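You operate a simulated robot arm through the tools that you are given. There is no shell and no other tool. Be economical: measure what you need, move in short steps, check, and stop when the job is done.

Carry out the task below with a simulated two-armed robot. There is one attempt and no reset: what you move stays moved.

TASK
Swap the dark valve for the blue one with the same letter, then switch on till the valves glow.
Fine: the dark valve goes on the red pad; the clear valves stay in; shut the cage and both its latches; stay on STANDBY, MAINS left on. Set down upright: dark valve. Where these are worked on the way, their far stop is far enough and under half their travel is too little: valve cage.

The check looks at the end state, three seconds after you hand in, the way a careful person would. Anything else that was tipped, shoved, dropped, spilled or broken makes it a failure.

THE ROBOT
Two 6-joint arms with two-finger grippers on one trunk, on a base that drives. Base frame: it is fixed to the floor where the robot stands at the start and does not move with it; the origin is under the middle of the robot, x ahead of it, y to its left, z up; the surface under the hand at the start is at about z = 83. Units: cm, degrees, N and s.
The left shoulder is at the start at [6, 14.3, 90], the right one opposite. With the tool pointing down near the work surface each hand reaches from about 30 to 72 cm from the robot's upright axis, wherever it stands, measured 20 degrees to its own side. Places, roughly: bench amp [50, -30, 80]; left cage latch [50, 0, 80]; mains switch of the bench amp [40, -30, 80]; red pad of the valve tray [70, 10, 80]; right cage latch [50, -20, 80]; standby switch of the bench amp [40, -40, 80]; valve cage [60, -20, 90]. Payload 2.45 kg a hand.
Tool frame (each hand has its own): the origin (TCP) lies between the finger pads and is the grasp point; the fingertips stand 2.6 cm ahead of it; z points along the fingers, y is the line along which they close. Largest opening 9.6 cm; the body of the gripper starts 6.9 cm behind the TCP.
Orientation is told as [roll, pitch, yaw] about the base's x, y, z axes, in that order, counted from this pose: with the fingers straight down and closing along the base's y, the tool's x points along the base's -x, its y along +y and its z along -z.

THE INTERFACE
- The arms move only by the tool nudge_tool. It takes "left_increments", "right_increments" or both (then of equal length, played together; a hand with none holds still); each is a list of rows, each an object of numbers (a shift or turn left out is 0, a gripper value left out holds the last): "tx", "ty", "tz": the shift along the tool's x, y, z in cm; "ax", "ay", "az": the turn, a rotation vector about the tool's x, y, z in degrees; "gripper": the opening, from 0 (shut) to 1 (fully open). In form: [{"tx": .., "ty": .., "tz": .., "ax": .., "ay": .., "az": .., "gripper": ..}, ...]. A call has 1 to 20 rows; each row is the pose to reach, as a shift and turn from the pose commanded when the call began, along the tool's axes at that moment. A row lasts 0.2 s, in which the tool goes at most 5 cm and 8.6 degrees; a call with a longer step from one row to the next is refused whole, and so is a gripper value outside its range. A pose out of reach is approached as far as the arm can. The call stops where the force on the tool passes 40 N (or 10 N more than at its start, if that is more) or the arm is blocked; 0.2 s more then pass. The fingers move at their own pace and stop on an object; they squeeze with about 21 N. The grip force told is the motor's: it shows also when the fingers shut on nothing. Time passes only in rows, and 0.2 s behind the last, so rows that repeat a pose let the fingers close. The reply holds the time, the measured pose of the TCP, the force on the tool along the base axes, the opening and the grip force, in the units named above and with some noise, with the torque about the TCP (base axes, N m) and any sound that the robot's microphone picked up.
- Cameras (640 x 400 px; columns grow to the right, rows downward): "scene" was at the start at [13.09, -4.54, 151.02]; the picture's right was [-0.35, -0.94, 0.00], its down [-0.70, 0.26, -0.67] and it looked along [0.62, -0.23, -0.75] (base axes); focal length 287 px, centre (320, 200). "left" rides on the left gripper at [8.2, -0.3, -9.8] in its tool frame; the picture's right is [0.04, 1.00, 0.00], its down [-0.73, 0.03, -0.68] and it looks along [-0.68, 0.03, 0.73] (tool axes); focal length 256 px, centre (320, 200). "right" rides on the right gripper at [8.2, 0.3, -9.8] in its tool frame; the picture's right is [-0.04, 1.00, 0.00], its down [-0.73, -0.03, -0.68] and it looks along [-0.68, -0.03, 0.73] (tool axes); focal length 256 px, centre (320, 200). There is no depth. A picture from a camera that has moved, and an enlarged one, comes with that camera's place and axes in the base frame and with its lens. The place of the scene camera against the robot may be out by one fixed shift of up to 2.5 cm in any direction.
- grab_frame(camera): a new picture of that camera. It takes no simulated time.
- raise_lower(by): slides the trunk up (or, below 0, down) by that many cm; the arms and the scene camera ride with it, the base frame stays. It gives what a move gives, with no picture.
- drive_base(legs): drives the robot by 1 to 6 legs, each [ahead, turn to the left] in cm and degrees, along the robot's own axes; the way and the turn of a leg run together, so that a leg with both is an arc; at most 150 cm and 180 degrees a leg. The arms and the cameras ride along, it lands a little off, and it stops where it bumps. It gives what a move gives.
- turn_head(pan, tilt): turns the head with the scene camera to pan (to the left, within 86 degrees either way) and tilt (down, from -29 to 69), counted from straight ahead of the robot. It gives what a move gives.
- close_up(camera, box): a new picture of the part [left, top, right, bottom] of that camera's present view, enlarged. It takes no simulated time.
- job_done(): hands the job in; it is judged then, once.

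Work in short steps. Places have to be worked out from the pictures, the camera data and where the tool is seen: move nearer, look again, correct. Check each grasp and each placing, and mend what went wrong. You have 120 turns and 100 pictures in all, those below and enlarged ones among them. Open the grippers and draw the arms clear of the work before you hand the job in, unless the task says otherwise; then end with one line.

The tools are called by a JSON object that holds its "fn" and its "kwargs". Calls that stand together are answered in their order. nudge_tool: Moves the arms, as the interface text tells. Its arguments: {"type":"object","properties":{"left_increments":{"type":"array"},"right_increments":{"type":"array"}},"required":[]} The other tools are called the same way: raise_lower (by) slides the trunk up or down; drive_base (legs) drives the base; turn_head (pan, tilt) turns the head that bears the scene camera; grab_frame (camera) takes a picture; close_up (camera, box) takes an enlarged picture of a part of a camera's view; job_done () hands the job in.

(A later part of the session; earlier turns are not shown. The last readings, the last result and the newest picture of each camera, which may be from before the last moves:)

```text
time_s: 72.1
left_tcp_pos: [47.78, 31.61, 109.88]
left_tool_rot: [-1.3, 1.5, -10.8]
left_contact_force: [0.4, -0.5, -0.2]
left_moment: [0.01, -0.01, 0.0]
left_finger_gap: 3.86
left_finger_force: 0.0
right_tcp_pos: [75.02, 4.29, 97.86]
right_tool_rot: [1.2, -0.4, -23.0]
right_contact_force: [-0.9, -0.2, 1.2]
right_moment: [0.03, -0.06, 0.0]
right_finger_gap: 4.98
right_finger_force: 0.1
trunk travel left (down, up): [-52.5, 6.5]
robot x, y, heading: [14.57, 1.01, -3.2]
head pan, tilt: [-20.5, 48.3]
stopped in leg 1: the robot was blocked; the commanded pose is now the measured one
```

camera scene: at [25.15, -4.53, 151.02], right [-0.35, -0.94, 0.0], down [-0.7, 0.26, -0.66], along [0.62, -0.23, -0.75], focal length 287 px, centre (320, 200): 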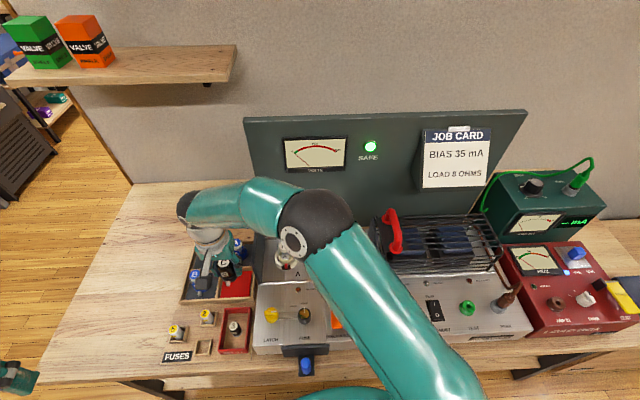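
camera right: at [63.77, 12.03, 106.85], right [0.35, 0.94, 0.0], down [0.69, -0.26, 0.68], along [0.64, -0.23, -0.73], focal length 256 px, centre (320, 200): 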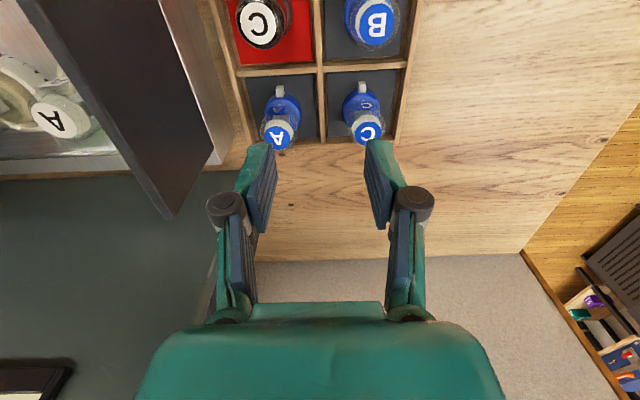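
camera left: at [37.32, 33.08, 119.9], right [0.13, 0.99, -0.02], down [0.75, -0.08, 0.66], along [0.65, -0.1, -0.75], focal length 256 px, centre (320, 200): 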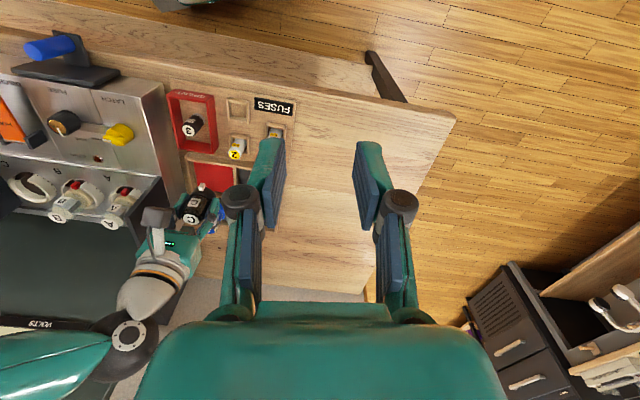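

The drive bumped at x≈14.6 with heading -3°. I check what happened.

{"fn": "grab_frame", "kwargs": {"camera": "scene"}}

{"fn": "grab_frame", "kwargs": {"camera": "right"}}

```text
38 pictures are left
camera scene: at [27.07, -4.48, 150.97], right [-0.4, -0.91, 0.0], down [-0.68, 0.3, -0.67], along [0.61, -0.27, -0.75], focal length 287 px, centre (320, 200)
```

scene: 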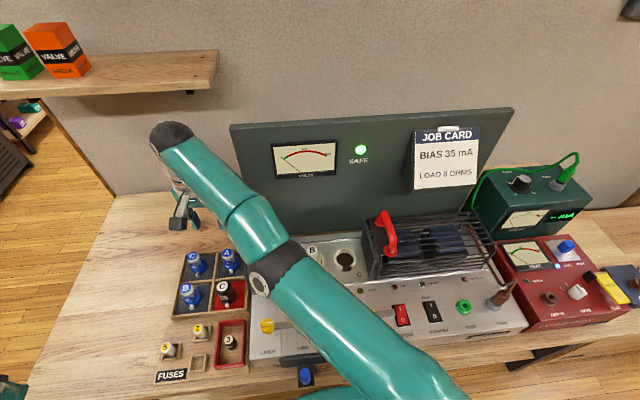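

```text
37 pictures are left
camera right: at [67.48, 7.76, 107.64], right [0.43, 0.9, 0.02], down [0.66, -0.32, 0.68], along [0.62, -0.28, -0.73], focal length 256 px, centre (320, 200)
```

right: 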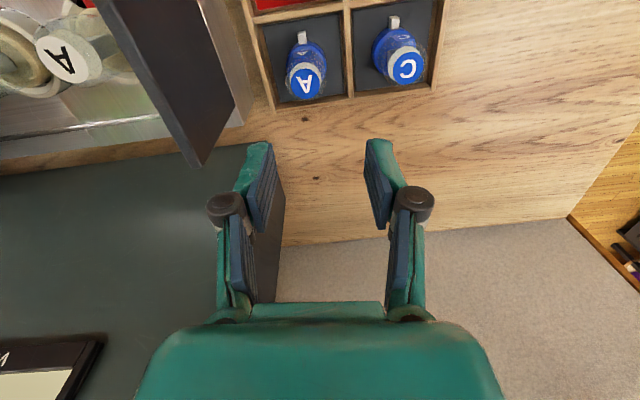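

The hand came up against the backboard's left edge, nothing seems displaced. I draw the hand back, then turn the robot left, which brings the right shoulder nearer the tray.

{"fn": "nudge_tool", "kwargs": {"right_increments": [{"tx": 2, "ty": 1.5, "tz": -1}, {"tx": 5, "ty": 3, "tz": -2}, {"tx": 8, "ty": 3, "tz": -2}]}}

{"fn": "drive_base", "kwargs": {"legs": [[-2, 0], [0, 15]]}}

{"fn": "grab_frame", "kwargs": {"camera": "right"}}

```text
time_s: 73.1
left_tcp_pos: [47.95, 31.45, 110.08]
left_tool_rot: [-1.3, 1.6, -10.9]
left_contact_force: [0.5, -0.7, -0.7]
left_moment: [0.0, 0.03, 0.02]
left_finger_gap: 3.85
left_finger_force: 0.1
right_tcp_pos: [74.18, 4.3, 98.68]
right_tool_rot: [0.7, 1.5, -29.0]
right_contact_force: [-1.0, 0.5, -0.1]
right_moment: [0.0, -0.01, 0.0]
right_finger_gap: 5.0
right_finger_force: 0.0
right hand out of reach, approached as far as the arm can: row 2, 3
trunk travel left (down, up): [-52.5, 6.5]
robot x, y, heading: [14.18, 0.71, -3.1]
head pan, tilt: [-20.5, 48.3]
stopped in row 3 (right hand): the arm was blocked; the commanded pose is now the measured one
```

```text
time_s: 74.6
left_tcp_pos: [40.22, 36.31, 110.04]
left_tool_rot: [-1.2, 1.6, -2.0]
left_contact_force: [-0.4, 0.1, -0.3]
left_moment: [0.02, 0.0, 0.02]
left_finger_gap: 3.84
left_finger_force: 0.1
right_tcp_pos: [70.24, 13.49, 99.29]
right_tool_rot: [1.1, 1.2, -20.2]
right_contact_force: [-0.7, -0.2, 0.5]
right_moment: [0.0, -0.02, 0.01]
right_finger_gap: 5.01
right_finger_force: 0.0
trunk travel left (down, up): [-52.5, 6.5]
robot x, y, heading: [11.62, 0.4, 4.9]
head pan, tilt: [-20.5, 48.3]
stopped in leg 2: the robot was blocked; the commanded pose is now the measured one
```

```text
36 pictures are left
camera right: at [62.81, 16.34, 109.29], right [0.38, 0.92, 0.02], down [0.69, -0.3, 0.66], along [0.62, -0.24, -0.75], focal length 256 px, centre (320, 200)
```

right: 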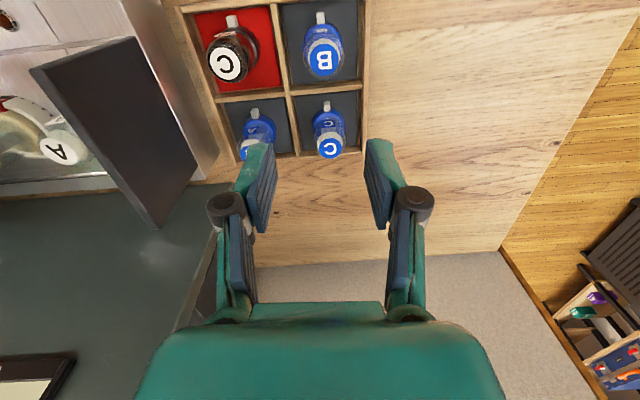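

Blocked again at heading 5°. I need to see what the arm is touching.

{"fn": "grab_frame", "kwargs": {"camera": "scene"}}

{"fn": "grab_frame", "kwargs": {"camera": "left"}}

```text
35 pictures are left
camera scene: at [24.94, -3.02, 151.01], right [-0.27, -0.96, 0.0], down [-0.72, 0.2, -0.67], along [0.64, -0.18, -0.75], focal length 287 px, centre (320, 200)
```

scene: 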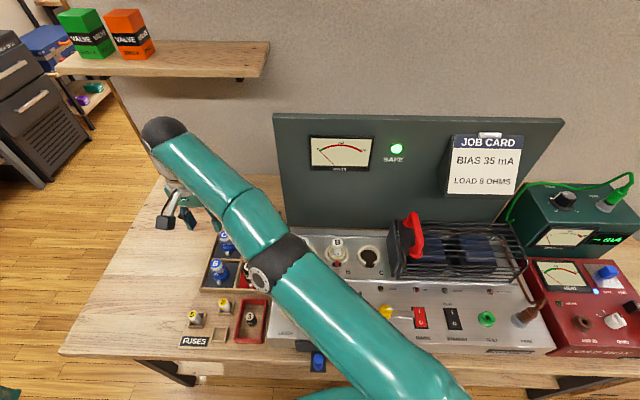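

```text
34 pictures are left
camera left: at [32.21, 36.45, 120.1], right [-0.01, 1.0, -0.02], down [0.75, 0.02, 0.66], along [0.66, -0.01, -0.75], focal length 256 px, centre (320, 200)
```

left: 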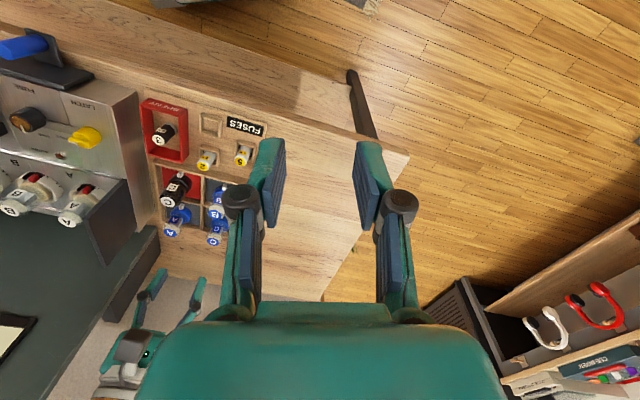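

All items are still in place; likely the low upper arm met the cage's fixed left cheek. I raise the trunk fully for clearance.

{"fn": "raise_lower", "kwargs": {"by": 6.4}}

{"fn": "drive_base", "kwargs": {"legs": [[0, 8]]}}

```text
time_s: 75.7
left_tcp_pos: [40.31, 36.36, 116.58]
left_tool_rot: [-1.3, 1.5, -1.8]
left_contact_force: [1.0, 0.0, 0.0]
left_moment: [-0.02, 0.01, 0.03]
left_finger_gap: 3.83
left_finger_force: 0.1
right_tcp_pos: [70.38, 13.54, 105.81]
right_tool_rot: [1.1, 1.2, -20.1]
right_contact_force: [-0.2, -1.2, -0.9]
right_moment: [-0.01, -0.04, -0.06]
right_finger_gap: 5.01
right_finger_force: 0.0
trunk travel left (down, up): [-58.9, 0.1]
robot x, y, heading: [11.7, 0.19, 4.8]
head pan, tilt: [-20.5, 48.3]
```

```text
time_s: 76.8
left_tcp_pos: [34.86, 39.37, 116.49]
left_tool_rot: [-1.3, 1.3, 4.8]
left_contact_force: [0.4, 0.2, -0.3]
left_moment: [0.01, 0.01, -0.01]
left_finger_gap: 3.85
left_finger_force: 0.1
right_tcp_pos: [68.35, 17.77, 106.93]
right_tool_rot: [2.7, 0.8, -15.9]
right_contact_force: [-0.6, 0.2, 0.4]
right_moment: [0.01, -0.02, 0.03]
right_finger_gap: 5.0
right_finger_force: 0.0
trunk travel left (down, up): [-58.9, 0.1]
robot x, y, heading: [10.68, 0.45, 9.6]
head pan, tilt: [-20.5, 48.3]
stopped in leg 1: the robot was blocked; the commanded pose is now the measured one
```

The right arm itself is still being pushed (hand rose 1 cm). I lift and pull the right hand in toward the robot so the elbow rises.

{"fn": "nudge_tool", "kwargs": {"right_increments": [{"tz": -3}, {"tz": -6}, {"tz": -9, "tx": 2}, {"tz": -11, "tx": 6}, {"tz": -12, "tx": 10}, {"tz": -12, "tx": 14}]}}

{"fn": "grab_frame", "kwargs": {"camera": "scene"}}

```text
time_s: 78.2
left_tcp_pos: [34.9, 39.46, 116.66]
left_tool_rot: [-1.2, 1.5, 4.7]
left_contact_force: [0.0, -1.3, 1.0]
left_moment: [0.03, 0.01, 0.0]
left_finger_gap: 3.82
left_finger_force: 0.1
right_tcp_pos: [63.96, 16.4, 115.92]
right_tool_rot: [0.3, 4.0, -24.9]
right_contact_force: [-0.7, -0.7, 0.0]
right_moment: [0.04, -0.03, 0.0]
right_finger_gap: 4.99
right_finger_force: 0.1
right hand out of reach, approached as far as the arm can: row 1, 2, 3, 4, 5, 6
trunk travel left (down, up): [-58.9, 0.1]
robot x, y, heading: [10.9, 0.63, 9.9]
head pan, tilt: [-20.5, 48.3]
stopped in row 6 (right hand): the arm was blocked; the commanded pose is now the measured one
```

```text
33 pictures are left
camera scene: at [24.11, -1.8, 157.45], right [-0.19, -0.98, 0.0], down [-0.73, 0.14, -0.67], along [0.65, -0.12, -0.75], focal length 287 px, centre (320, 200)
```

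scene: 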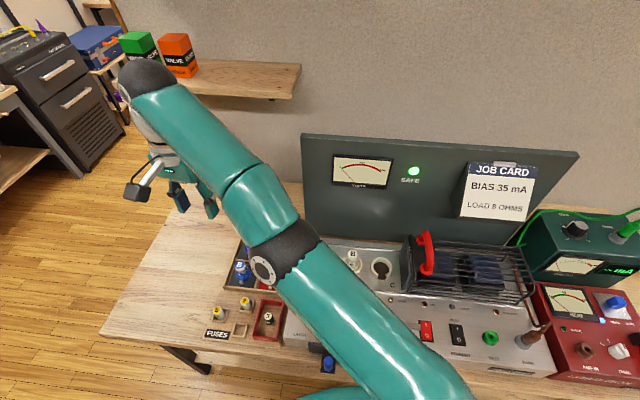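

The base is up against the slanted table edge, and the right arm is overstretched to the wrong side. Better to reposition the robot further left (around [9,14]), where the right arm covers both blue C and the socket. First back off.

{"fn": "drive_base", "kwargs": {"legs": [[-20, 0]]}}

{"fn": "nudge_tool", "kwargs": {"right_increments": [{"ty": -3, "tx": 1}, {"ty": -6, "tx": 2}, {"ty": -9, "tx": 3}, {"ty": -12, "tx": 4}, {"ty": -15, "tx": 5}, {"ty": -18, "tx": 6}]}}

```text
time_s: 79.8
left_tcp_pos: [15.31, 35.99, 116.62]
left_tool_rot: [-1.2, 1.4, 4.7]
left_contact_force: [-1.0, -0.1, 0.3]
left_moment: [0.01, 0.0, 0.01]
left_finger_gap: 3.82
left_finger_force: 0.1
right_tcp_pos: [44.31, 12.99, 116.01]
right_tool_rot: [0.2, 4.0, -25.2]
right_contact_force: [-0.2, -0.6, 0.7]
right_moment: [-0.03, -0.04, 0.0]
right_finger_gap: 4.98
right_finger_force: 0.0
trunk travel left (down, up): [-58.9, 0.1]
robot x, y, heading: [-8.95, -3.16, 9.5]
head pan, tilt: [-20.5, 48.3]
```

```text
time_s: 81.2
left_tcp_pos: [15.3, 35.95, 116.76]
left_tool_rot: [-1.2, 1.3, 4.6]
left_contact_force: [-0.5, 0.6, 0.8]
left_moment: [0.03, 0.01, -0.01]
left_finger_gap: 3.84
left_finger_force: 0.1
right_tcp_pos: [31.24, -0.68, 116.39]
right_tool_rot: [0.1, 4.0, -25.1]
right_contact_force: [0.2, 0.7, 0.9]
right_moment: [-0.01, 0.0, -0.01]
right_finger_gap: 4.99
right_finger_force: 0.0
right hand out of reach, approached as far as the arm can: row 1, 2
trunk travel left (down, up): [-58.9, 0.1]
robot x, y, heading: [-8.84, -2.91, 9.7]
head pan, tilt: [-20.5, 48.3]
```

Now drive: turn left 40°, forward 24, turn right 50°.

{"fn": "drive_base", "kwargs": {"legs": [[0, 40], [24, 0], [0, -50]]}}

{"fn": "grab_frame", "kwargs": {"camera": "scene"}}

```text
time_s: 87.6
left_tcp_pos: [37.49, 50.06, 116.66]
left_tool_rot: [-1.1, 1.4, -4.8]
left_contact_force: [0.7, -0.2, 0.2]
left_moment: [-0.02, 0.0, -0.02]
left_finger_gap: 3.83
left_finger_force: 0.0
right_tcp_pos: [47.09, 11.16, 116.26]
right_tool_rot: [0.0, 4.2, -34.6]
right_contact_force: [0.3, 0.2, 0.5]
right_moment: [-0.01, 0.01, -0.01]
right_finger_gap: 5.0
right_finger_force: 0.1
trunk travel left (down, up): [-58.9, 0.1]
robot x, y, heading: [7.38, 17.29, 0.4]
head pan, tilt: [-20.5, 48.3]
```

```text
32 pictures are left
camera scene: at [20.27, 12.79, 157.42], right [-0.35, -0.94, 0.0], down [-0.7, 0.26, -0.67], along [0.62, -0.23, -0.75], focal length 287 px, centre (320, 200)
```

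scene: 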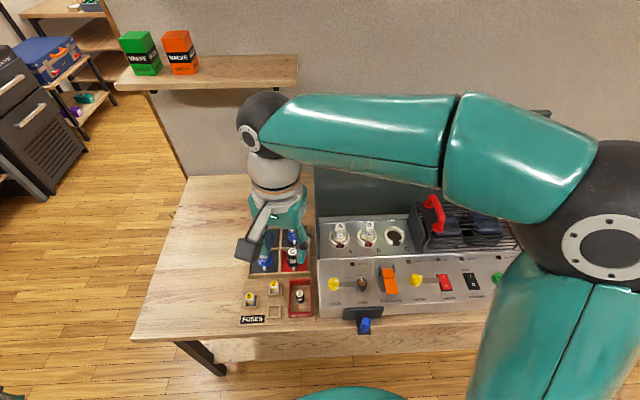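

Good position. I drive 6 cm more ahead, then straighten the right hand.

{"fn": "drive_base", "kwargs": {"legs": [[6, 0]]}}

{"fn": "nudge_tool", "kwargs": {"right_increments": [{"az": -8, "ay": -2}, {"az": -16.6, "ay": -3.5}, {"az": -16.6, "ay": -4.2}]}}

```text
time_s: 88.6
left_tcp_pos: [43.82, 50.11, 116.71]
left_tool_rot: [-1.1, 1.6, -4.9]
left_contact_force: [0.0, -0.4, 0.5]
left_moment: [-0.01, 0.1, 0.02]
left_finger_gap: 3.83
left_finger_force: 0.0
right_tcp_pos: [53.42, 11.28, 116.3]
right_tool_rot: [0.0, 4.2, -34.5]
right_contact_force: [1.3, -0.5, 0.0]
right_moment: [0.02, 0.1, 0.0]
right_finger_gap: 4.99
right_finger_force: 0.0
trunk travel left (down, up): [-58.9, 0.1]
robot x, y, heading: [13.48, 17.04, 0.1]
head pan, tilt: [-20.5, 48.3]
```

```text
refused: row 2 steps farther than a row can; nothing moved
```

{"fn": "nudge_tool", "kwargs": {"right_increments": [{"az": -6, "ay": -1.5}, {"az": -12, "ay": -3}, {"az": -16.6, "ay": -4.2}, {"az": -16.6, "ay": -4.2}]}}

```text
time_s: 89.6
left_tcp_pos: [43.63, 49.94, 116.86]
left_tool_rot: [-1.2, 1.5, -4.9]
left_contact_force: [-0.1, 0.2, -0.1]
left_moment: [0.0, 0.01, 0.01]
left_finger_gap: 3.82
left_finger_force: 0.0
right_tcp_pos: [53.22, 11.26, 116.36]
right_tool_rot: [0.7, -0.3, -17.8]
right_contact_force: [0.4, -0.8, -0.5]
right_moment: [0.01, -0.03, -0.01]
right_finger_gap: 5.0
right_finger_force: 0.0
trunk travel left (down, up): [-58.9, 0.1]
robot x, y, heading: [12.92, 17.27, 0.2]
head pan, tilt: [-20.5, 48.3]
```

Now over blue C.

{"fn": "nudge_tool", "kwargs": {"right_increments": [{"tx": -4, "ty": 1.5, "tz": 1, "ax": 0.7}, {"tx": -8, "ty": 3, "tz": 2, "ax": 0.7}, {"tx": -12, "ty": 4.5, "tz": 4, "ax": 0.7}, {"tx": -16, "ty": 6, "tz": 6, "ax": 0.7}, {"tx": -19.5, "ty": 7.5, "tz": 9, "ax": 0.7}, {"tx": -21.7, "ty": 7.9, "tz": 13, "ax": 0.7}, {"tx": -21.7, "ty": 7.9, "tz": 17, "ax": 0.7}, {"tx": -21.7, "ty": 7.9, "tz": 18, "ax": 0.7}]}}

{"fn": "grab_frame", "kwargs": {"camera": "right"}}

```text
time_s: 91.4
left_tcp_pos: [43.63, 50.09, 116.8]
left_tool_rot: [-1.2, 1.5, -4.8]
left_contact_force: [-0.6, -0.6, 0.1]
left_moment: [0.0, -0.05, 0.0]
left_finger_gap: 3.86
left_finger_force: 0.0
right_tcp_pos: [76.29, 12.29, 98.48]
right_tool_rot: [0.0, -0.2, -17.9]
right_contact_force: [-0.4, 1.0, 0.3]
right_moment: [-0.02, -0.05, 0.0]
right_finger_gap: 4.98
right_finger_force: 0.0
trunk travel left (down, up): [-58.9, 0.1]
robot x, y, heading: [13.42, 17.1, 0.1]
head pan, tilt: [-20.5, 48.3]
```

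```text
31 pictures are left
camera right: at [68.65, 15.02, 108.4], right [0.35, 0.94, 0.0], down [0.69, -0.25, 0.68], along [0.64, -0.24, -0.73], focal length 256 px, centre (320, 200)
```

right: 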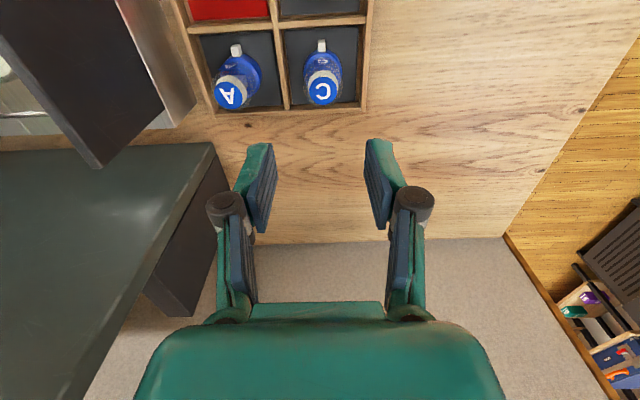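

Blue C's centre is at about [77.4,11.8]. I shift slightly, descend and grip.

{"fn": "nudge_tool", "kwargs": {"right_increments": [{"tx": -1.1, "ty": -0.3, "tz": 4, "gripper": 0.52}, {"tx": -1.1, "ty": -0.3, "tz": 8}, {"tx": -1.1, "ty": -0.3, "tz": 11}]}}

{"fn": "grab_frame", "kwargs": {"camera": "right"}}

```text
time_s: 92.2
left_tcp_pos: [43.61, 50.01, 116.76]
left_tool_rot: [-1.3, 1.4, -4.8]
left_contact_force: [0.7, 0.3, -0.4]
left_moment: [0.03, 0.01, 0.02]
left_finger_gap: 3.85
left_finger_force: 0.1
right_tcp_pos: [77.31, 11.53, 87.39]
right_tool_rot: [0.0, -0.2, -18.0]
right_contact_force: [0.7, -0.4, -0.9]
right_moment: [0.02, 0.05, 0.0]
right_finger_gap: 5.01
right_finger_force: 0.1
trunk travel left (down, up): [-58.9, 0.1]
robot x, y, heading: [13.22, 17.04, 0.1]
head pan, tilt: [-20.5, 48.3]
```

```text
30 pictures are left
camera right: at [69.65, 14.42, 97.3], right [0.35, 0.94, 0.0], down [0.69, -0.25, 0.68], along [0.64, -0.24, -0.73], focal length 256 px, centre (320, 200)
```

right: 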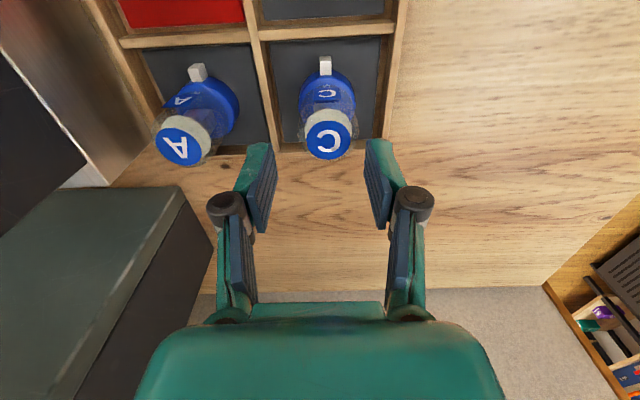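

Slight correction (+0.45 left, 0.4 back), then down and grip.

{"fn": "nudge_tool", "kwargs": {"right_increments": [{"tx": 0.4, "ty": 0.45, "tz": 2}, {"tx": 0.4, "ty": 0.45, "tz": 4}, {"tx": 0.4, "ty": 0.45, "tz": 5.8}, {"tx": 0.4, "ty": 0.45, "tz": 5.8, "gripper": 0}, {"tx": 0.4, "ty": 0.45, "tz": 5.8, "gripper": 0}, {"tx": 0.4, "ty": 0.45, "tz": 5.8, "gripper": 0}]}}

{"fn": "grab_frame", "kwargs": {"camera": "right"}}

```text
time_s: 93.6
left_tcp_pos: [43.61, 50.09, 116.68]
left_tool_rot: [-1.2, 1.5, -4.8]
left_contact_force: [-0.2, 0.6, 0.2]
left_moment: [0.01, 0.0, 0.0]
left_finger_gap: 3.86
left_finger_force: 0.1
right_tcp_pos: [77.19, 12.11, 81.85]
right_tool_rot: [0.0, -0.2, -18.0]
right_contact_force: [0.9, -0.5, -0.6]
right_moment: [-0.01, 0.03, -0.02]
right_finger_gap: 3.66
right_finger_force: 20.7
trunk travel left (down, up): [-58.9, 0.1]
robot x, y, heading: [13.21, 17.45, 0.2]
head pan, tilt: [-20.5, 48.3]
```

```text
29 pictures are left
camera right: at [69.47, 14.96, 91.64], right [0.35, 0.94, 0.0], down [0.69, -0.25, 0.68], along [0.64, -0.24, -0.73], focal length 256 px, centre (320, 200)
```

right: 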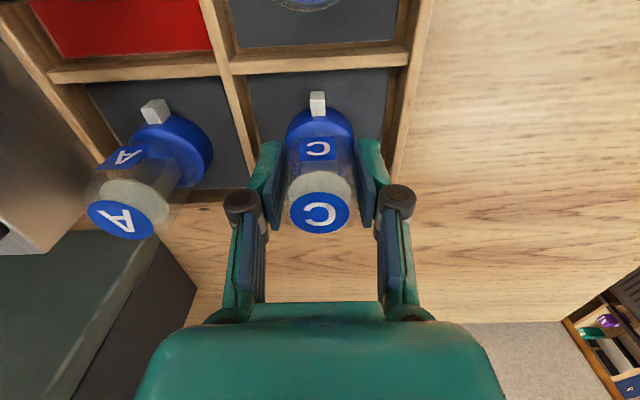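

Blue C gripped upright. Lift high and carry it over to the socket.

{"fn": "nudge_tool", "kwargs": {"right_increments": [{"tz": -2, "gripper": 0}, {"tz": -5}, {"tz": -9}, {"tz": -13}, {"tz": -17}, {"tz": -21}, {"tz": -23}, {"tz": -23, "ty": -3.5, "tx": 0.5}, {"tz": -23, "ty": -7.5, "tx": 1}, {"tz": -23, "ty": -11.5, "tx": 1.5}, {"tz": -23, "ty": -15.5, "tx": 2}, {"tz": -23, "ty": -19.5, "tx": 2.5}, {"tz": -23, "ty": -23.5, "tx": 3}, {"tz": -23, "ty": -27.5, "tx": 3.5}, {"tz": -23, "ty": -31.5, "tx": 4}, {"tz": -23, "ty": -35.5, "tx": 4.5}, {"tz": -23, "ty": -38.5, "tx": 5.1}, {"tz": -23, "ty": -39.9, "tx": 5.1}]}}

{"fn": "grab_frame", "kwargs": {"camera": "right"}}

```text
time_s: 97.4
left_tcp_pos: [43.54, 49.99, 116.84]
left_tool_rot: [-1.3, 1.3, -4.8]
left_contact_force: [0.4, 0.2, -0.3]
left_moment: [0.0, -0.03, 0.02]
left_finger_gap: 3.86
left_finger_force: 0.1
right_tcp_pos: [59.93, -24.29, 104.82]
right_tool_rot: [-0.1, -0.3, -17.9]
right_contact_force: [0.4, -0.2, 0.3]
right_moment: [0.0, 0.02, 0.0]
right_finger_gap: 3.66
right_finger_force: 20.9
trunk travel left (down, up): [-58.9, 0.1]
robot x, y, heading: [13.58, 17.26, 0.3]
head pan, tilt: [-20.5, 48.3]
```

```text
28 pictures are left
camera right: at [52.23, -21.43, 114.55], right [0.34, 0.94, 0.0], down [0.69, -0.25, 0.68], along [0.64, -0.24, -0.73], focal length 256 px, centre (320, 200)
```

right: 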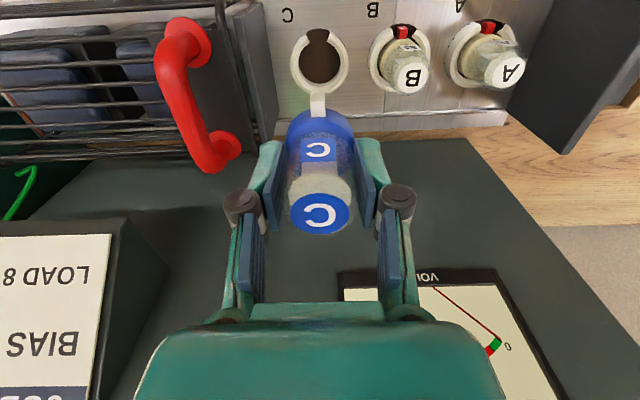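

Aligned over the empty socket with the tab facing its slot. Lower to just above.

{"fn": "nudge_tool", "kwargs": {"right_increments": [{"tz": 4, "gripper": 0, "tx": -0.1}, {"tz": 8, "tx": -0.1}, {"tz": 11, "tx": -0.1}, {"tz": 12.8, "tx": -0.1}]}}

{"fn": "grab_frame", "kwargs": {"camera": "right"}}

```text
time_s: 98.4
left_tcp_pos: [43.52, 50.09, 116.72]
left_tool_rot: [-1.1, 1.6, -4.7]
left_contact_force: [0.7, 0.6, 0.4]
left_moment: [-0.01, -0.01, 0.03]
left_finger_gap: 3.82
left_finger_force: 0.1
right_tcp_pos: [60.16, -24.36, 91.96]
right_tool_rot: [0.0, -0.4, -17.9]
right_contact_force: [0.8, -0.6, 0.6]
right_moment: [0.01, 0.0, 0.01]
right_finger_gap: 3.69
right_finger_force: 21.1
trunk travel left (down, up): [-58.9, 0.1]
robot x, y, heading: [13.39, 17.21, 0.2]
head pan, tilt: [-20.5, 48.3]
```

```text
27 pictures are left
camera right: at [52.42, -21.47, 101.71], right [0.35, 0.94, 0.0], down [0.69, -0.25, 0.68], along [0.64, -0.24, -0.73], focal length 256 px, centre (320, 200)
```

right: 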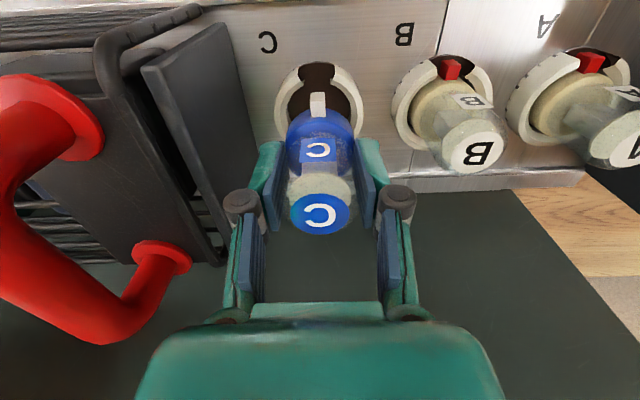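

Looks concentric. Lower slowly to the seated height (~88.0).

{"fn": "nudge_tool", "kwargs": {"right_increments": [{"tz": 0.6, "gripper": 0}, {"tz": 1.2}, {"tz": 1.8}, {"tz": 2.4}, {"tz": 3}, {"tz": 3.4}]}}

{"fn": "grab_frame", "kwargs": {"camera": "right"}}

```text
time_s: 99.8
left_tcp_pos: [43.61, 49.91, 116.7]
left_tool_rot: [-1.2, 1.4, -4.8]
left_contact_force: [-0.5, -0.3, -0.4]
left_moment: [0.02, -0.01, 0.01]
left_finger_gap: 3.85
left_finger_force: 0.1
right_tcp_pos: [60.07, -24.27, 88.58]
right_tool_rot: [0.1, -0.2, -18.0]
right_contact_force: [0.3, -0.1, -1.4]
right_moment: [0.01, -0.03, -0.03]
right_finger_gap: 3.69
right_finger_force: 20.8
trunk travel left (down, up): [-58.9, 0.1]
robot x, y, heading: [13.26, 17.39, 0.0]
head pan, tilt: [-20.5, 48.3]
```

```text
26 pictures are left
camera right: at [52.35, -21.43, 98.42], right [0.35, 0.94, 0.0], down [0.69, -0.25, 0.68], along [0.64, -0.24, -0.73], focal length 256 px, centre (320, 200)
```

right: 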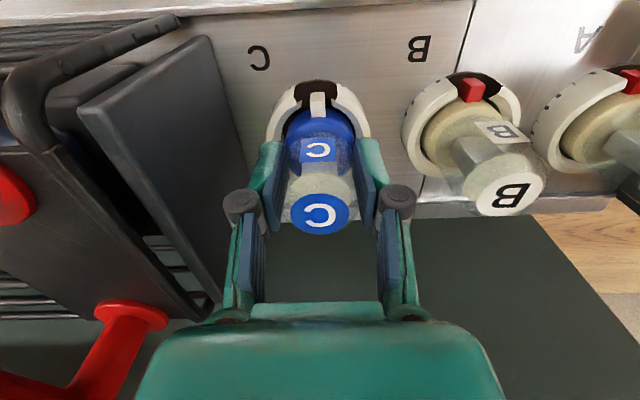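

No resistance, sliding into the socket. Continue in small steps until contact.

{"fn": "nudge_tool", "kwargs": {"right_increments": [{"tz": 0.2, "gripper": 0}, {"tz": 0.4}, {"tz": 0.6}, {"tz": 0.8}, {"tz": 0.95}]}}

{"fn": "close_up", "kwargs": {"camera": "right", "box": [200, 50, 440, 250]}}

```text
time_s: 101.0
left_tcp_pos: [43.39, 50.09, 116.71]
left_tool_rot: [-1.3, 1.4, -4.8]
left_contact_force: [-0.2, -0.2, 0.1]
left_moment: [0.03, 0.02, 0.0]
left_finger_gap: 3.83
left_finger_force: 0.1
right_tcp_pos: [60.12, -24.17, 87.88]
right_tool_rot: [-0.2, -0.6, -18.0]
right_contact_force: [-0.9, 1.2, 14.8]
right_moment: [0.04, 0.16, 0.0]
right_finger_gap: 3.7
right_finger_force: 21.5
trunk travel left (down, up): [-58.9, 0.1]
robot x, y, heading: [13.28, 17.62, 0.2]
head pan, tilt: [-20.5, 48.3]
```

```text
2.00 times, centred on (320, 150) of right
camera zoom: at [52.34, -21.38, 97.65], right [0.35, 0.94, 0.0], down [0.68, -0.25, 0.69], along [0.64, -0.24, -0.73], focal length 512 px, centre (320, 300)
```

zoom: 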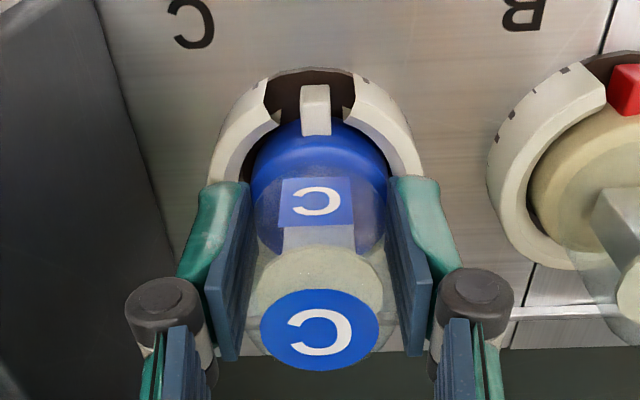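

Contact at 87.9, the expected seated height. I press a little more firmly to make sure it's fully home.

{"fn": "nudge_tool", "kwargs": {"right_increments": [{"tz": 0.2, "gripper": 0}, {"tz": 0.35}, {"tz": 0.35}]}}

```text
time_s: 101.8
left_tcp_pos: [43.31, 50.06, 116.81]
left_tool_rot: [-1.2, 1.2, -4.8]
left_contact_force: [-0.1, 0.0, 0.6]
left_moment: [0.02, 0.03, 0.01]
left_finger_gap: 3.83
left_finger_force: 0.1
right_tcp_pos: [60.17, -24.29, 87.76]
right_tool_rot: [-0.1, -0.8, -18.1]
right_contact_force: [-4.8, 1.7, 19.0]
right_moment: [0.19, 0.32, -0.05]
right_finger_gap: 3.69
right_finger_force: 21.7
trunk travel left (down, up): [-58.9, 0.1]
robot x, y, heading: [13.39, 17.12, 0.0]
head pan, tilt: [-20.5, 48.3]
stopped in row 3 (right hand): the force on the tool passed its limit at 41 N (the readings are from after the stop); the commanded pose is now the measured one
```

Firmly home. Release and rise, then check.

{"fn": "nudge_tool", "kwargs": {"right_increments": [{"tz": -0.1, "gripper": 0.5}, {"tz": -0.1, "gripper": 0.55}, {"tz": -0.1, "gripper": 0.55}, {"tz": -3}, {"tz": -7}, {"tz": -11}, {"tz": -15}]}}

{"fn": "close_up", "kwargs": {"camera": "right", "box": [200, 20, 560, 220]}}

```text
time_s: 103.3
left_tcp_pos: [43.41, 50.02, 116.87]
left_tool_rot: [-1.1, 1.5, -4.7]
left_contact_force: [-1.7, -0.2, 0.8]
left_moment: [-0.03, 0.0, 0.03]
left_finger_gap: 3.82
left_finger_force: 0.0
right_tcp_pos: [59.99, -24.37, 102.61]
right_tool_rot: [0.0, -0.6, -18.0]
right_contact_force: [-0.3, 0.1, 1.2]
right_moment: [0.01, -0.04, 0.01]
right_finger_gap: 5.27
right_finger_force: 0.0
trunk travel left (down, up): [-58.9, 0.1]
robot x, y, heading: [13.48, 17.37, 0.2]
head pan, tilt: [-20.5, 48.3]
```

```text
1.78 times, centred on (380, 120) of right
camera zoom: at [52.23, -21.5, 112.39], right [0.35, 0.94, 0.0], down [0.68, -0.25, 0.69], along [0.64, -0.24, -0.73], focal length 455 px, centre (213, 342)
```

zoom: 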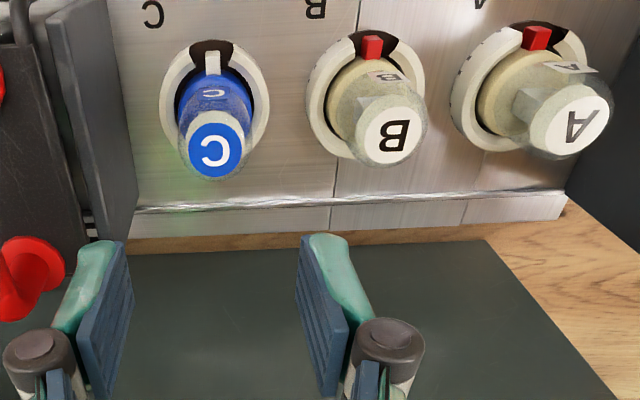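

Blue C is seated like its neighbours. Now back over the cage handle with the right hand.

{"fn": "nudge_tool", "kwargs": {"right_increments": [{"ty": -3, "tz": -2, "ay": 0.6}, {"ty": -6, "tz": -2, "tx": 0.3, "ay": 0.6}, {"ty": -9.3, "tz": -2, "tx": 0.5, "gripper": 0.4, "ay": 0.6}, {"ty": -9.3, "tz": -1, "tx": 0.5, "gripper": 0.4, "ay": 0.6}]}}

{"fn": "grab_frame", "kwargs": {"camera": "right"}}

```text
time_s: 104.3
left_tcp_pos: [43.63, 50.0, 116.89]
left_tool_rot: [-1.2, 1.5, -4.9]
left_contact_force: [-0.3, -0.5, 0.0]
left_moment: [0.02, -0.02, 0.0]
left_finger_gap: 3.85
left_finger_force: 0.0
right_tcp_pos: [56.81, -33.06, 103.56]
right_tool_rot: [-0.1, 0.0, -17.9]
right_contact_force: [-0.4, 0.0, 0.1]
right_moment: [0.0, 0.03, 0.03]
right_finger_gap: 3.85
right_finger_force: 0.1
trunk travel left (down, up): [-58.9, 0.1]
robot x, y, heading: [13.24, 17.19, -0.0]
head pan, tilt: [-20.5, 48.3]
```

```text
23 pictures are left
camera right: at [49.08, -30.2, 113.41], right [0.35, 0.94, 0.0], down [0.69, -0.25, 0.68], along [0.64, -0.24, -0.73], focal length 256 px, centre (320, 200)
```

right: 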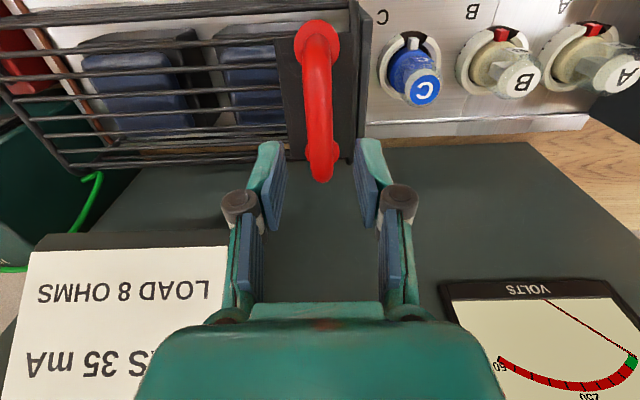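

Centred over the bar. Descend, grip, and slide the cage left.

{"fn": "nudge_tool", "kwargs": {"right_increments": [{"tz": 3, "gripper": 0.4}, {"tz": 6.4}, {"tz": 6.4, "gripper": 0}, {"tz": 6.4}, {"tz": 6.4, "ty": 0.5}, {"tz": 6.4, "ty": 1.3}, {"tz": 6.4, "ty": 2.3}, {"tz": 6.4, "ty": 3.3}, {"tz": 6.4, "ty": 4.3}, {"tz": 6.4, "ty": 5.3}, {"tz": 6.4, "ty": 6.3}, {"tz": 6.4, "ty": 7.3}, {"tz": 6.4, "ty": 8.3}, {"tz": 6.4, "ty": 9.3}, {"tz": 6.4, "ty": 10.3}, {"tz": 6.4, "ty": 11.3}, {"tz": 6.4, "ty": 12.3}, {"tz": 6.4, "ty": 13.3}, {"tz": 6.4, "ty": 14.3}, {"tz": 6.4, "ty": 15.3}]}}

{"fn": "nudge_tool", "kwargs": {"right_increments": [{"ty": 0.8, "gripper": 0}, {"ty": 1.8}, {"ty": 2.8}, {"ty": 3.8}, {"ty": 4.8}, {"ty": 5.8}, {"ty": 6.8}, {"ty": 7.8}, {"ty": 8.8}, {"ty": 9.8}, {"ty": 10.6}, {"ty": 11.2}, {"ty": 11.8}, {"ty": 12.3}, {"ty": 12.7}, {"ty": 13.1}, {"ty": 13.5}, {"ty": 13.9}, {"ty": 14.2}]}}

{"fn": "grab_frame", "kwargs": {"camera": "scene"}}

```text
time_s: 108.5
left_tcp_pos: [43.61, 49.94, 116.85]
left_tool_rot: [-1.2, 1.3, -4.8]
left_contact_force: [-0.1, 0.8, -0.3]
left_moment: [0.01, -0.01, 0.03]
left_finger_gap: 3.85
left_finger_force: 0.0
right_tcp_pos: [61.37, -18.5, 97.03]
right_tool_rot: [-0.1, 0.2, -18.1]
right_contact_force: [-10.6, 4.1, -19.5]
right_moment: [-0.09, 0.04, 0.66]
right_finger_gap: 1.64
right_finger_force: 42.4
trunk travel left (down, up): [-58.9, 0.1]
robot x, y, heading: [13.06, 17.39, 0.2]
head pan, tilt: [-20.5, 48.3]
```

```text
time_s: 112.5
left_tcp_pos: [43.34, 49.81, 116.99]
left_tool_rot: [-1.0, 1.3, -4.8]
left_contact_force: [-0.8, 0.5, 0.2]
left_moment: [-0.01, -0.02, -0.02]
left_finger_gap: 3.85
left_finger_force: 0.0
right_tcp_pos: [65.5, -5.41, 97.11]
right_tool_rot: [-0.3, 0.2, -18.1]
right_contact_force: [-23.3, -21.1, -12.9]
right_moment: [-0.21, -0.78, 0.57]
right_finger_gap: 1.64
right_finger_force: 42.1
trunk travel left (down, up): [-58.9, 0.1]
robot x, y, heading: [13.07, 17.13, 0.1]
head pan, tilt: [-20.5, 48.3]
```

```text
22 pictures are left
camera scene: at [26.03, 12.45, 157.44], right [-0.35, -0.94, 0.0], down [-0.7, 0.26, -0.67], along [0.63, -0.23, -0.75], focal length 287 px, centre (320, 200)
```

scene: 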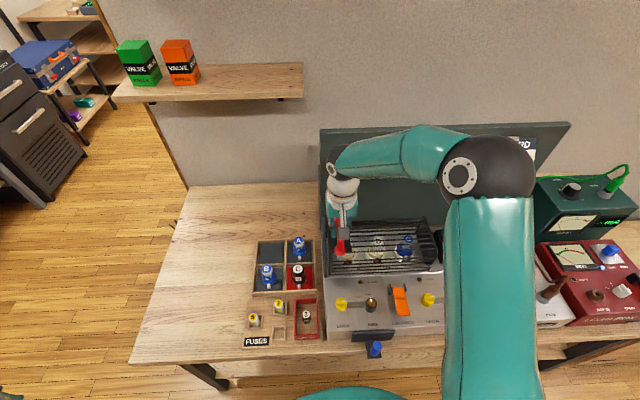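

The cage is back against its closed stop. I release the handle and bring the right hand over the left latch at yaw -63°.

{"fn": "nudge_tool", "kwargs": {"right_increments": [{"gripper": 0.4}, {"gripper": 0.4}, {"tz": -4}, {"tz": -8}, {"tz": -8, "tx": 3.5, "az": 5}, {"tz": -8, "tx": 7.5, "az": 13}, {"tz": -8, "tx": 11, "az": 21}, {"tz": -7, "tx": 14.2, "az": 29, "gripper": 0.6}, {"tz": -4, "tx": 14.2, "az": 37}, {"tz": -1, "tx": 14.2, "az": 45}, {"tz": 3, "tx": 14.2, "az": 45}]}}

{"fn": "grab_frame", "kwargs": {"camera": "right"}}

```text
time_s: 115.0
left_tcp_pos: [43.69, 50.05, 116.82]
left_tool_rot: [-1.1, 1.5, -4.8]
left_contact_force: [0.8, -0.6, 0.6]
left_moment: [-0.01, 0.04, 0.0]
left_finger_gap: 3.85
left_finger_force: 0.0
right_tcp_pos: [52.5, -0.56, 94.02]
right_tool_rot: [-0.1, 0.1, -63.0]
right_contact_force: [0.4, 0.8, -0.2]
right_moment: [0.0, 0.01, 0.0]
right_finger_gap: 5.76
right_finger_force: 0.2
trunk travel left (down, up): [-58.9, 0.1]
robot x, y, heading: [13.47, 17.45, 0.5]
head pan, tilt: [-20.5, 48.3]
```

```text
21 pictures are left
camera right: at [49.09, 6.84, 103.89], right [0.91, 0.42, 0.0], down [0.31, -0.67, 0.68], along [0.28, -0.62, -0.73], focal length 256 px, centre (320, 200)
```

right: 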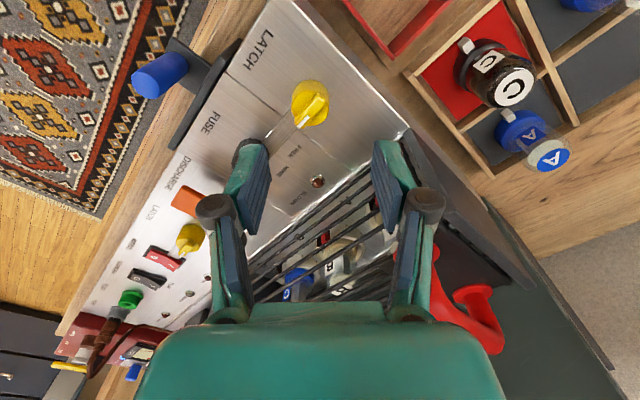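

Correct by 0.8 cm, descend, grip and turn the latch back 90°.

{"fn": "nudge_tool", "kwargs": {"right_increments": [{"tx": 0.13, "ty": -0.83, "tz": 3}, {"tx": 0.13, "ty": -0.83, "tz": 6}, {"tx": 0.13, "ty": -0.83, "tz": 8.1}, {"tx": 0.13, "ty": -0.83, "tz": 8.1, "gripper": 0}, {"tx": 0.13, "ty": -0.83, "tz": 8.1}, {"tx": 0.13, "ty": -0.83, "tz": 8.1}, {"tx": 0.13, "ty": -0.83, "tz": 8.1, "az": -8}, {"tx": 0.13, "ty": -0.83, "tz": 8.1, "az": -16}, {"tx": 0.13, "ty": -0.83, "tz": 8.1, "az": -24}, {"tx": 0.13, "ty": -0.83, "tz": 8.1, "az": -32}, {"tx": 0.13, "ty": -0.83, "tz": 8.1, "az": -40}, {"tx": 0.13, "ty": -0.83, "tz": 8.1, "az": -48}, {"tx": 0.13, "ty": -0.83, "tz": 8.1, "az": -56}, {"tx": 0.13, "ty": -0.83, "tz": 8.1, "az": -64}, {"tx": 0.13, "ty": -0.83, "tz": 8.1, "az": -72}, {"tx": 0.13, "ty": -0.83, "tz": 8.1, "az": -80}, {"tx": 0.13, "ty": -0.83, "tz": 8.1, "az": -88}, {"tx": 0.13, "ty": -0.83, "tz": 8.1, "az": -90}]}}

{"fn": "grab_frame", "kwargs": {"camera": "right"}}

```text
time_s: 118.8
left_tcp_pos: [43.71, 50.07, 116.75]
left_tool_rot: [-1.3, 1.5, -4.8]
left_contact_force: [-0.4, 0.6, -0.3]
left_moment: [0.03, -0.03, -0.03]
left_finger_gap: 3.85
left_finger_force: 0.0
right_tcp_pos: [51.84, -0.97, 85.99]
right_tool_rot: [-0.1, -0.1, 27.1]
right_contact_force: [15.1, 5.9, 5.6]
right_moment: [0.32, -0.65, -0.01]
right_finger_gap: 2.87
right_finger_force: 45.1
trunk travel left (down, up): [-58.9, 0.1]
robot x, y, heading: [13.16, 17.13, 0.1]
head pan, tilt: [-20.5, 48.3]
```

```text
20 pictures are left
camera right: at [44.36, -4.21, 95.84], right [-0.42, 0.91, 0.0], down [0.67, 0.31, 0.68], along [0.62, 0.28, -0.73], focal length 256 px, centre (320, 200)
```

right: 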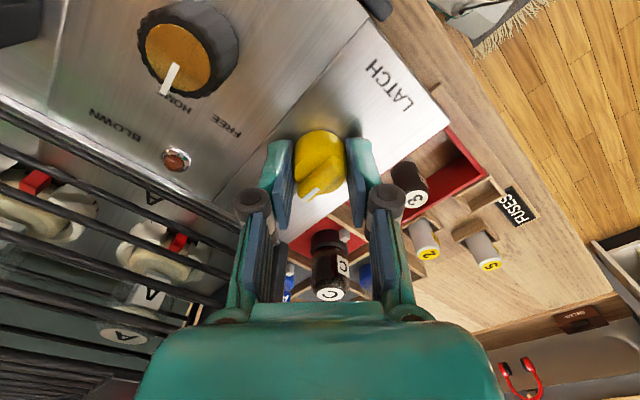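

The rib's angle needs checking against the panel lines.

{"fn": "close_up", "kwargs": {"camera": "right", "box": [220, 90, 420, 230]}}

{"fn": "close_up", "kwargs": {"camera": "scene", "box": [310, 260, 450, 350]}}

```text
2.86 times, centred on (320, 160) of right
camera zoom: at [44.36, -4.21, 95.84], right [-0.42, 0.91, 0.0], down [0.67, 0.31, 0.68], along [0.62, 0.28, -0.73], focal length 731 px, centre (320, 314)
```

zoom: 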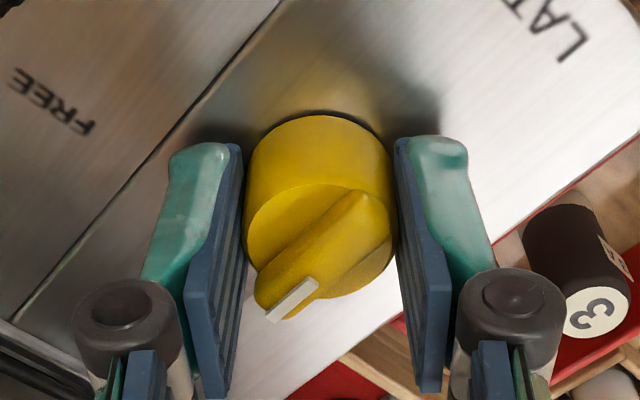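

```text
4.44 times, centred on (380, 305) of scene
camera zoom: at [26.52, 12.91, 157.41], right [-0.35, -0.94, 0.0], down [-0.7, 0.26, -0.66], along [0.62, -0.23, -0.75], focal length 1274 px, centre (53, -267)
```

zoom: 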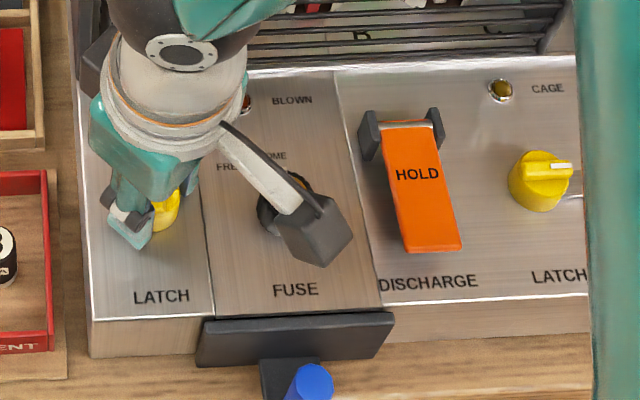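

Rib is parallel with the panel lines: the left latch is shut. Release, rise, and go to the right latch at yaw -63°.

{"fn": "nudge_tool", "kwargs": {"right_increments": [{"gripper": 0.6}, {"gripper": 0.6}, {"tz": -4}, {"tz": -8, "az": 4}, {"tz": -12, "az": 12}, {"tz": -12, "az": 20, "tx": 2, "ty": -2}, {"tz": -12, "az": 28, "tx": 4, "ty": -4}, {"tz": -12, "az": 36, "tx": 6, "ty": -6}, {"tz": -12, "az": 44, "tx": 8, "ty": -8}, {"tz": -12, "az": 52, "tx": 10, "ty": -10}, {"tz": -12, "az": 60, "tx": 12, "ty": -12}, {"tz": -12, "az": 68, "tx": 14, "ty": -14}, {"tz": -12, "az": 76, "tx": 15.7, "ty": -16}, {"tz": -12, "az": 84, "tx": 15.7, "ty": -16}, {"tz": -10, "az": 90, "tx": 15.7, "ty": -16}, {"tz": -8, "az": 90, "tx": 15.7, "ty": -16}]}}

{"fn": "grab_frame", "kwargs": {"camera": "right"}}

```text
time_s: 122.2
left_tcp_pos: [43.62, 50.02, 116.81]
left_tool_rot: [-1.2, 1.3, -4.9]
left_contact_force: [0.0, -0.1, 0.2]
left_moment: [0.04, -0.02, 0.0]
left_finger_gap: 3.86
left_finger_force: 0.1
right_tcp_pos: [44.87, -22.19, 93.93]
right_tool_rot: [0.1, -0.1, -63.1]
right_contact_force: [0.6, 0.5, 0.6]
right_moment: [-0.01, -0.01, 0.0]
right_finger_gap: 5.78
right_finger_force: 0.0
trunk travel left (down, up): [-58.9, 0.1]
robot x, y, heading: [13.3, 17.47, -0.0]
head pan, tilt: [-20.5, 48.3]
```

```text
17 pictures are left
camera right: at [41.46, -14.81, 103.84], right [0.91, 0.42, 0.0], down [0.31, -0.67, 0.68], along [0.28, -0.62, -0.73], focal length 256 px, centre (320, 200)
```

right: 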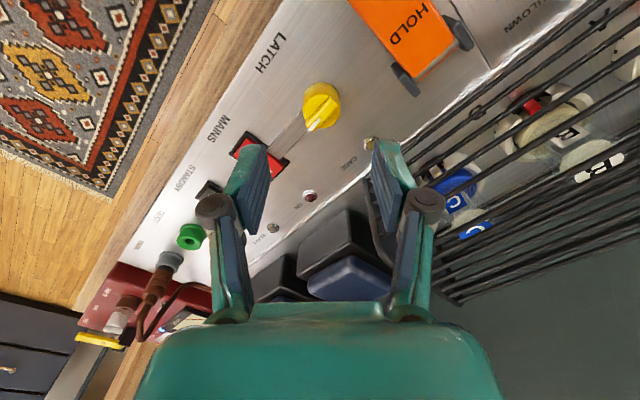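

Centred on the knob. Descend, grip and turn back 90°.

{"fn": "nudge_tool", "kwargs": {"right_increments": [{"tx": -0.3, "tz": 3}, {"tx": -0.3, "tz": 6}, {"tx": -0.3, "tz": 8}, {"tx": -0.3, "tz": 8, "gripper": 0}, {"tx": -0.3, "tz": 8}, {"tx": -0.3, "tz": 8}, {"tx": -0.3, "tz": 8, "az": -8}, {"tx": -0.3, "tz": 8, "az": -16}, {"tx": -0.3, "tz": 8, "az": -24}, {"tx": -0.3, "tz": 8, "az": -32}, {"tx": -0.3, "tz": 8, "az": -40}, {"tx": -0.3, "tz": 8, "az": -48}, {"tx": -0.3, "tz": 8, "az": -56}, {"tx": -0.3, "tz": 8, "az": -64}, {"tx": -0.3, "tz": 8, "az": -72}, {"tx": -0.3, "tz": 8, "az": -80}, {"tx": -0.3, "tz": 8, "az": -88}, {"tx": -0.3, "tz": 8, "az": -90}]}}

{"fn": "grab_frame", "kwargs": {"camera": "right"}}

```text
time_s: 126.0
left_tcp_pos: [43.82, 50.24, 116.61]
left_tool_rot: [-1.4, 1.5, -4.7]
left_contact_force: [0.3, 0.0, -0.1]
left_moment: [0.01, 0.0, 0.02]
left_finger_gap: 3.85
left_finger_force: 0.0
right_tcp_pos: [45.2, -22.14, 86.07]
right_tool_rot: [-0.2, -0.1, 27.3]
right_contact_force: [16.6, 31.1, -8.3]
right_moment: [0.93, -0.63, -0.05]
right_finger_gap: 2.87
right_finger_force: 44.9
trunk travel left (down, up): [-58.9, 0.1]
robot x, y, heading: [13.23, 17.33, 0.1]
head pan, tilt: [-20.5, 48.3]
```

```text
16 pictures are left
camera right: at [37.76, -25.62, 95.86], right [-0.42, 0.91, 0.0], down [0.66, 0.31, 0.68], along [0.62, 0.29, -0.73], focal length 256 px, centre (320, 200)
```

right: 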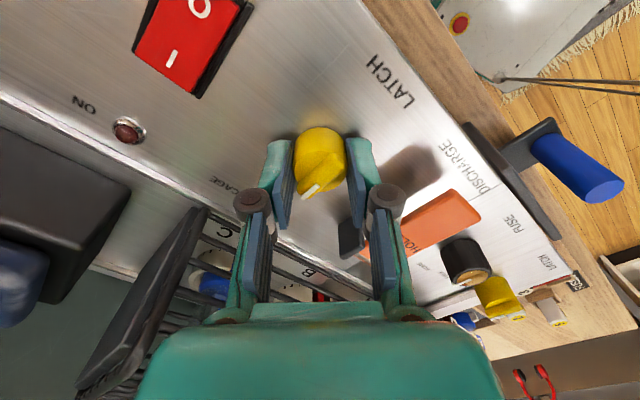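

The right latch is back in line. I release with a small opening, rise, and look at both latches and the switches.

{"fn": "nudge_tool", "kwargs": {"right_increments": [{"gripper": 0.4}, {"gripper": 0.4}, {"tz": -4}, {"tz": -8}, {"tz": -12, "az": 6}, {"tz": -14, "az": 14, "gripper": 0}, {"tz": -14, "az": 22}, {"tz": -14, "az": 30}, {"tz": -14, "az": 38}, {"tz": -14, "az": 45}]}}

{"fn": "grab_frame", "kwargs": {"camera": "right"}}

```text
time_s: 128.2
left_tcp_pos: [43.55, 49.95, 116.8]
left_tool_rot: [-1.2, 1.4, -4.8]
left_contact_force: [0.6, -0.4, -0.2]
left_moment: [0.01, 0.0, -0.02]
left_finger_gap: 3.83
left_finger_force: 0.0
right_tcp_pos: [44.95, -22.48, 100.02]
right_tool_rot: [0.0, -0.1, -18.1]
right_contact_force: [-0.4, 0.9, -0.9]
right_moment: [-0.02, -0.01, -0.01]
right_finger_gap: 0.0
right_finger_force: 20.6
trunk travel left (down, up): [-58.9, 0.1]
robot x, y, heading: [13.2, 17.3, -0.0]
head pan, tilt: [-20.5, 48.3]
```

```text
15 pictures are left
camera right: at [37.32, -19.63, 109.89], right [0.35, 0.94, 0.0], down [0.69, -0.26, 0.68], along [0.64, -0.24, -0.73], focal length 256 px, centre (320, 200)
```

right: 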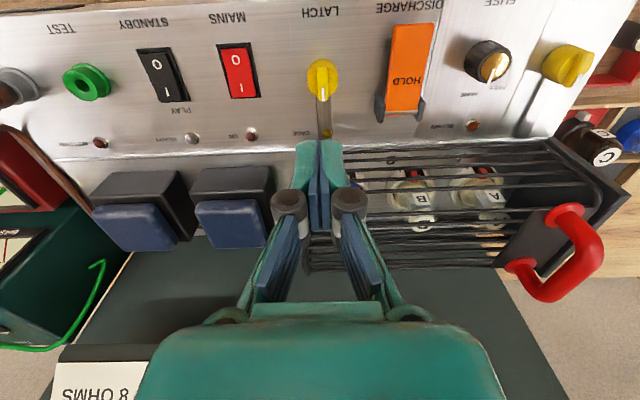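

Both latches are shut. MAINS' rocker centre is at about [42.3,-30.3]; the "I" end is the far one. With closed fingers I go over the I end and down to just above it.

{"fn": "nudge_tool", "kwargs": {"right_increments": [{"tx": -0.5, "ty": -3}, {"tx": -1, "ty": -6, "tz": 2}, {"tx": -1.1, "ty": -8.25, "tz": 6}, {"tx": -1.1, "ty": -8.25, "tz": 10}, {"tx": -1.1, "ty": -8.25, "tz": 12.5}]}}

{"fn": "grab_frame", "kwargs": {"camera": "right"}}

```text
time_s: 129.3
left_tcp_pos: [43.61, 50.05, 116.77]
left_tool_rot: [-1.2, 1.4, -4.8]
left_contact_force: [0.8, -0.3, -0.6]
left_moment: [0.0, -0.01, 0.01]
left_finger_gap: 3.83
left_finger_force: 0.1
right_tcp_pos: [43.52, -30.81, 87.45]
right_tool_rot: [0.0, 0.0, -18.1]
right_contact_force: [0.2, -0.1, 0.1]
right_moment: [-0.01, 0.02, 0.03]
right_finger_gap: 0.01
right_finger_force: 20.4
trunk travel left (down, up): [-58.9, 0.1]
robot x, y, heading: [13.24, 17.02, 0.1]
head pan, tilt: [-20.5, 48.3]
```

```text
14 pictures are left
camera right: at [35.78, -27.95, 97.34], right [0.35, 0.94, 0.0], down [0.69, -0.25, 0.68], along [0.64, -0.24, -0.73], focal length 256 px, centre (320, 200)
```

right: 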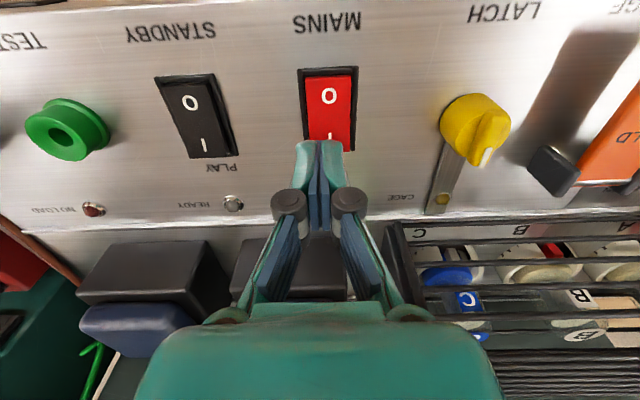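

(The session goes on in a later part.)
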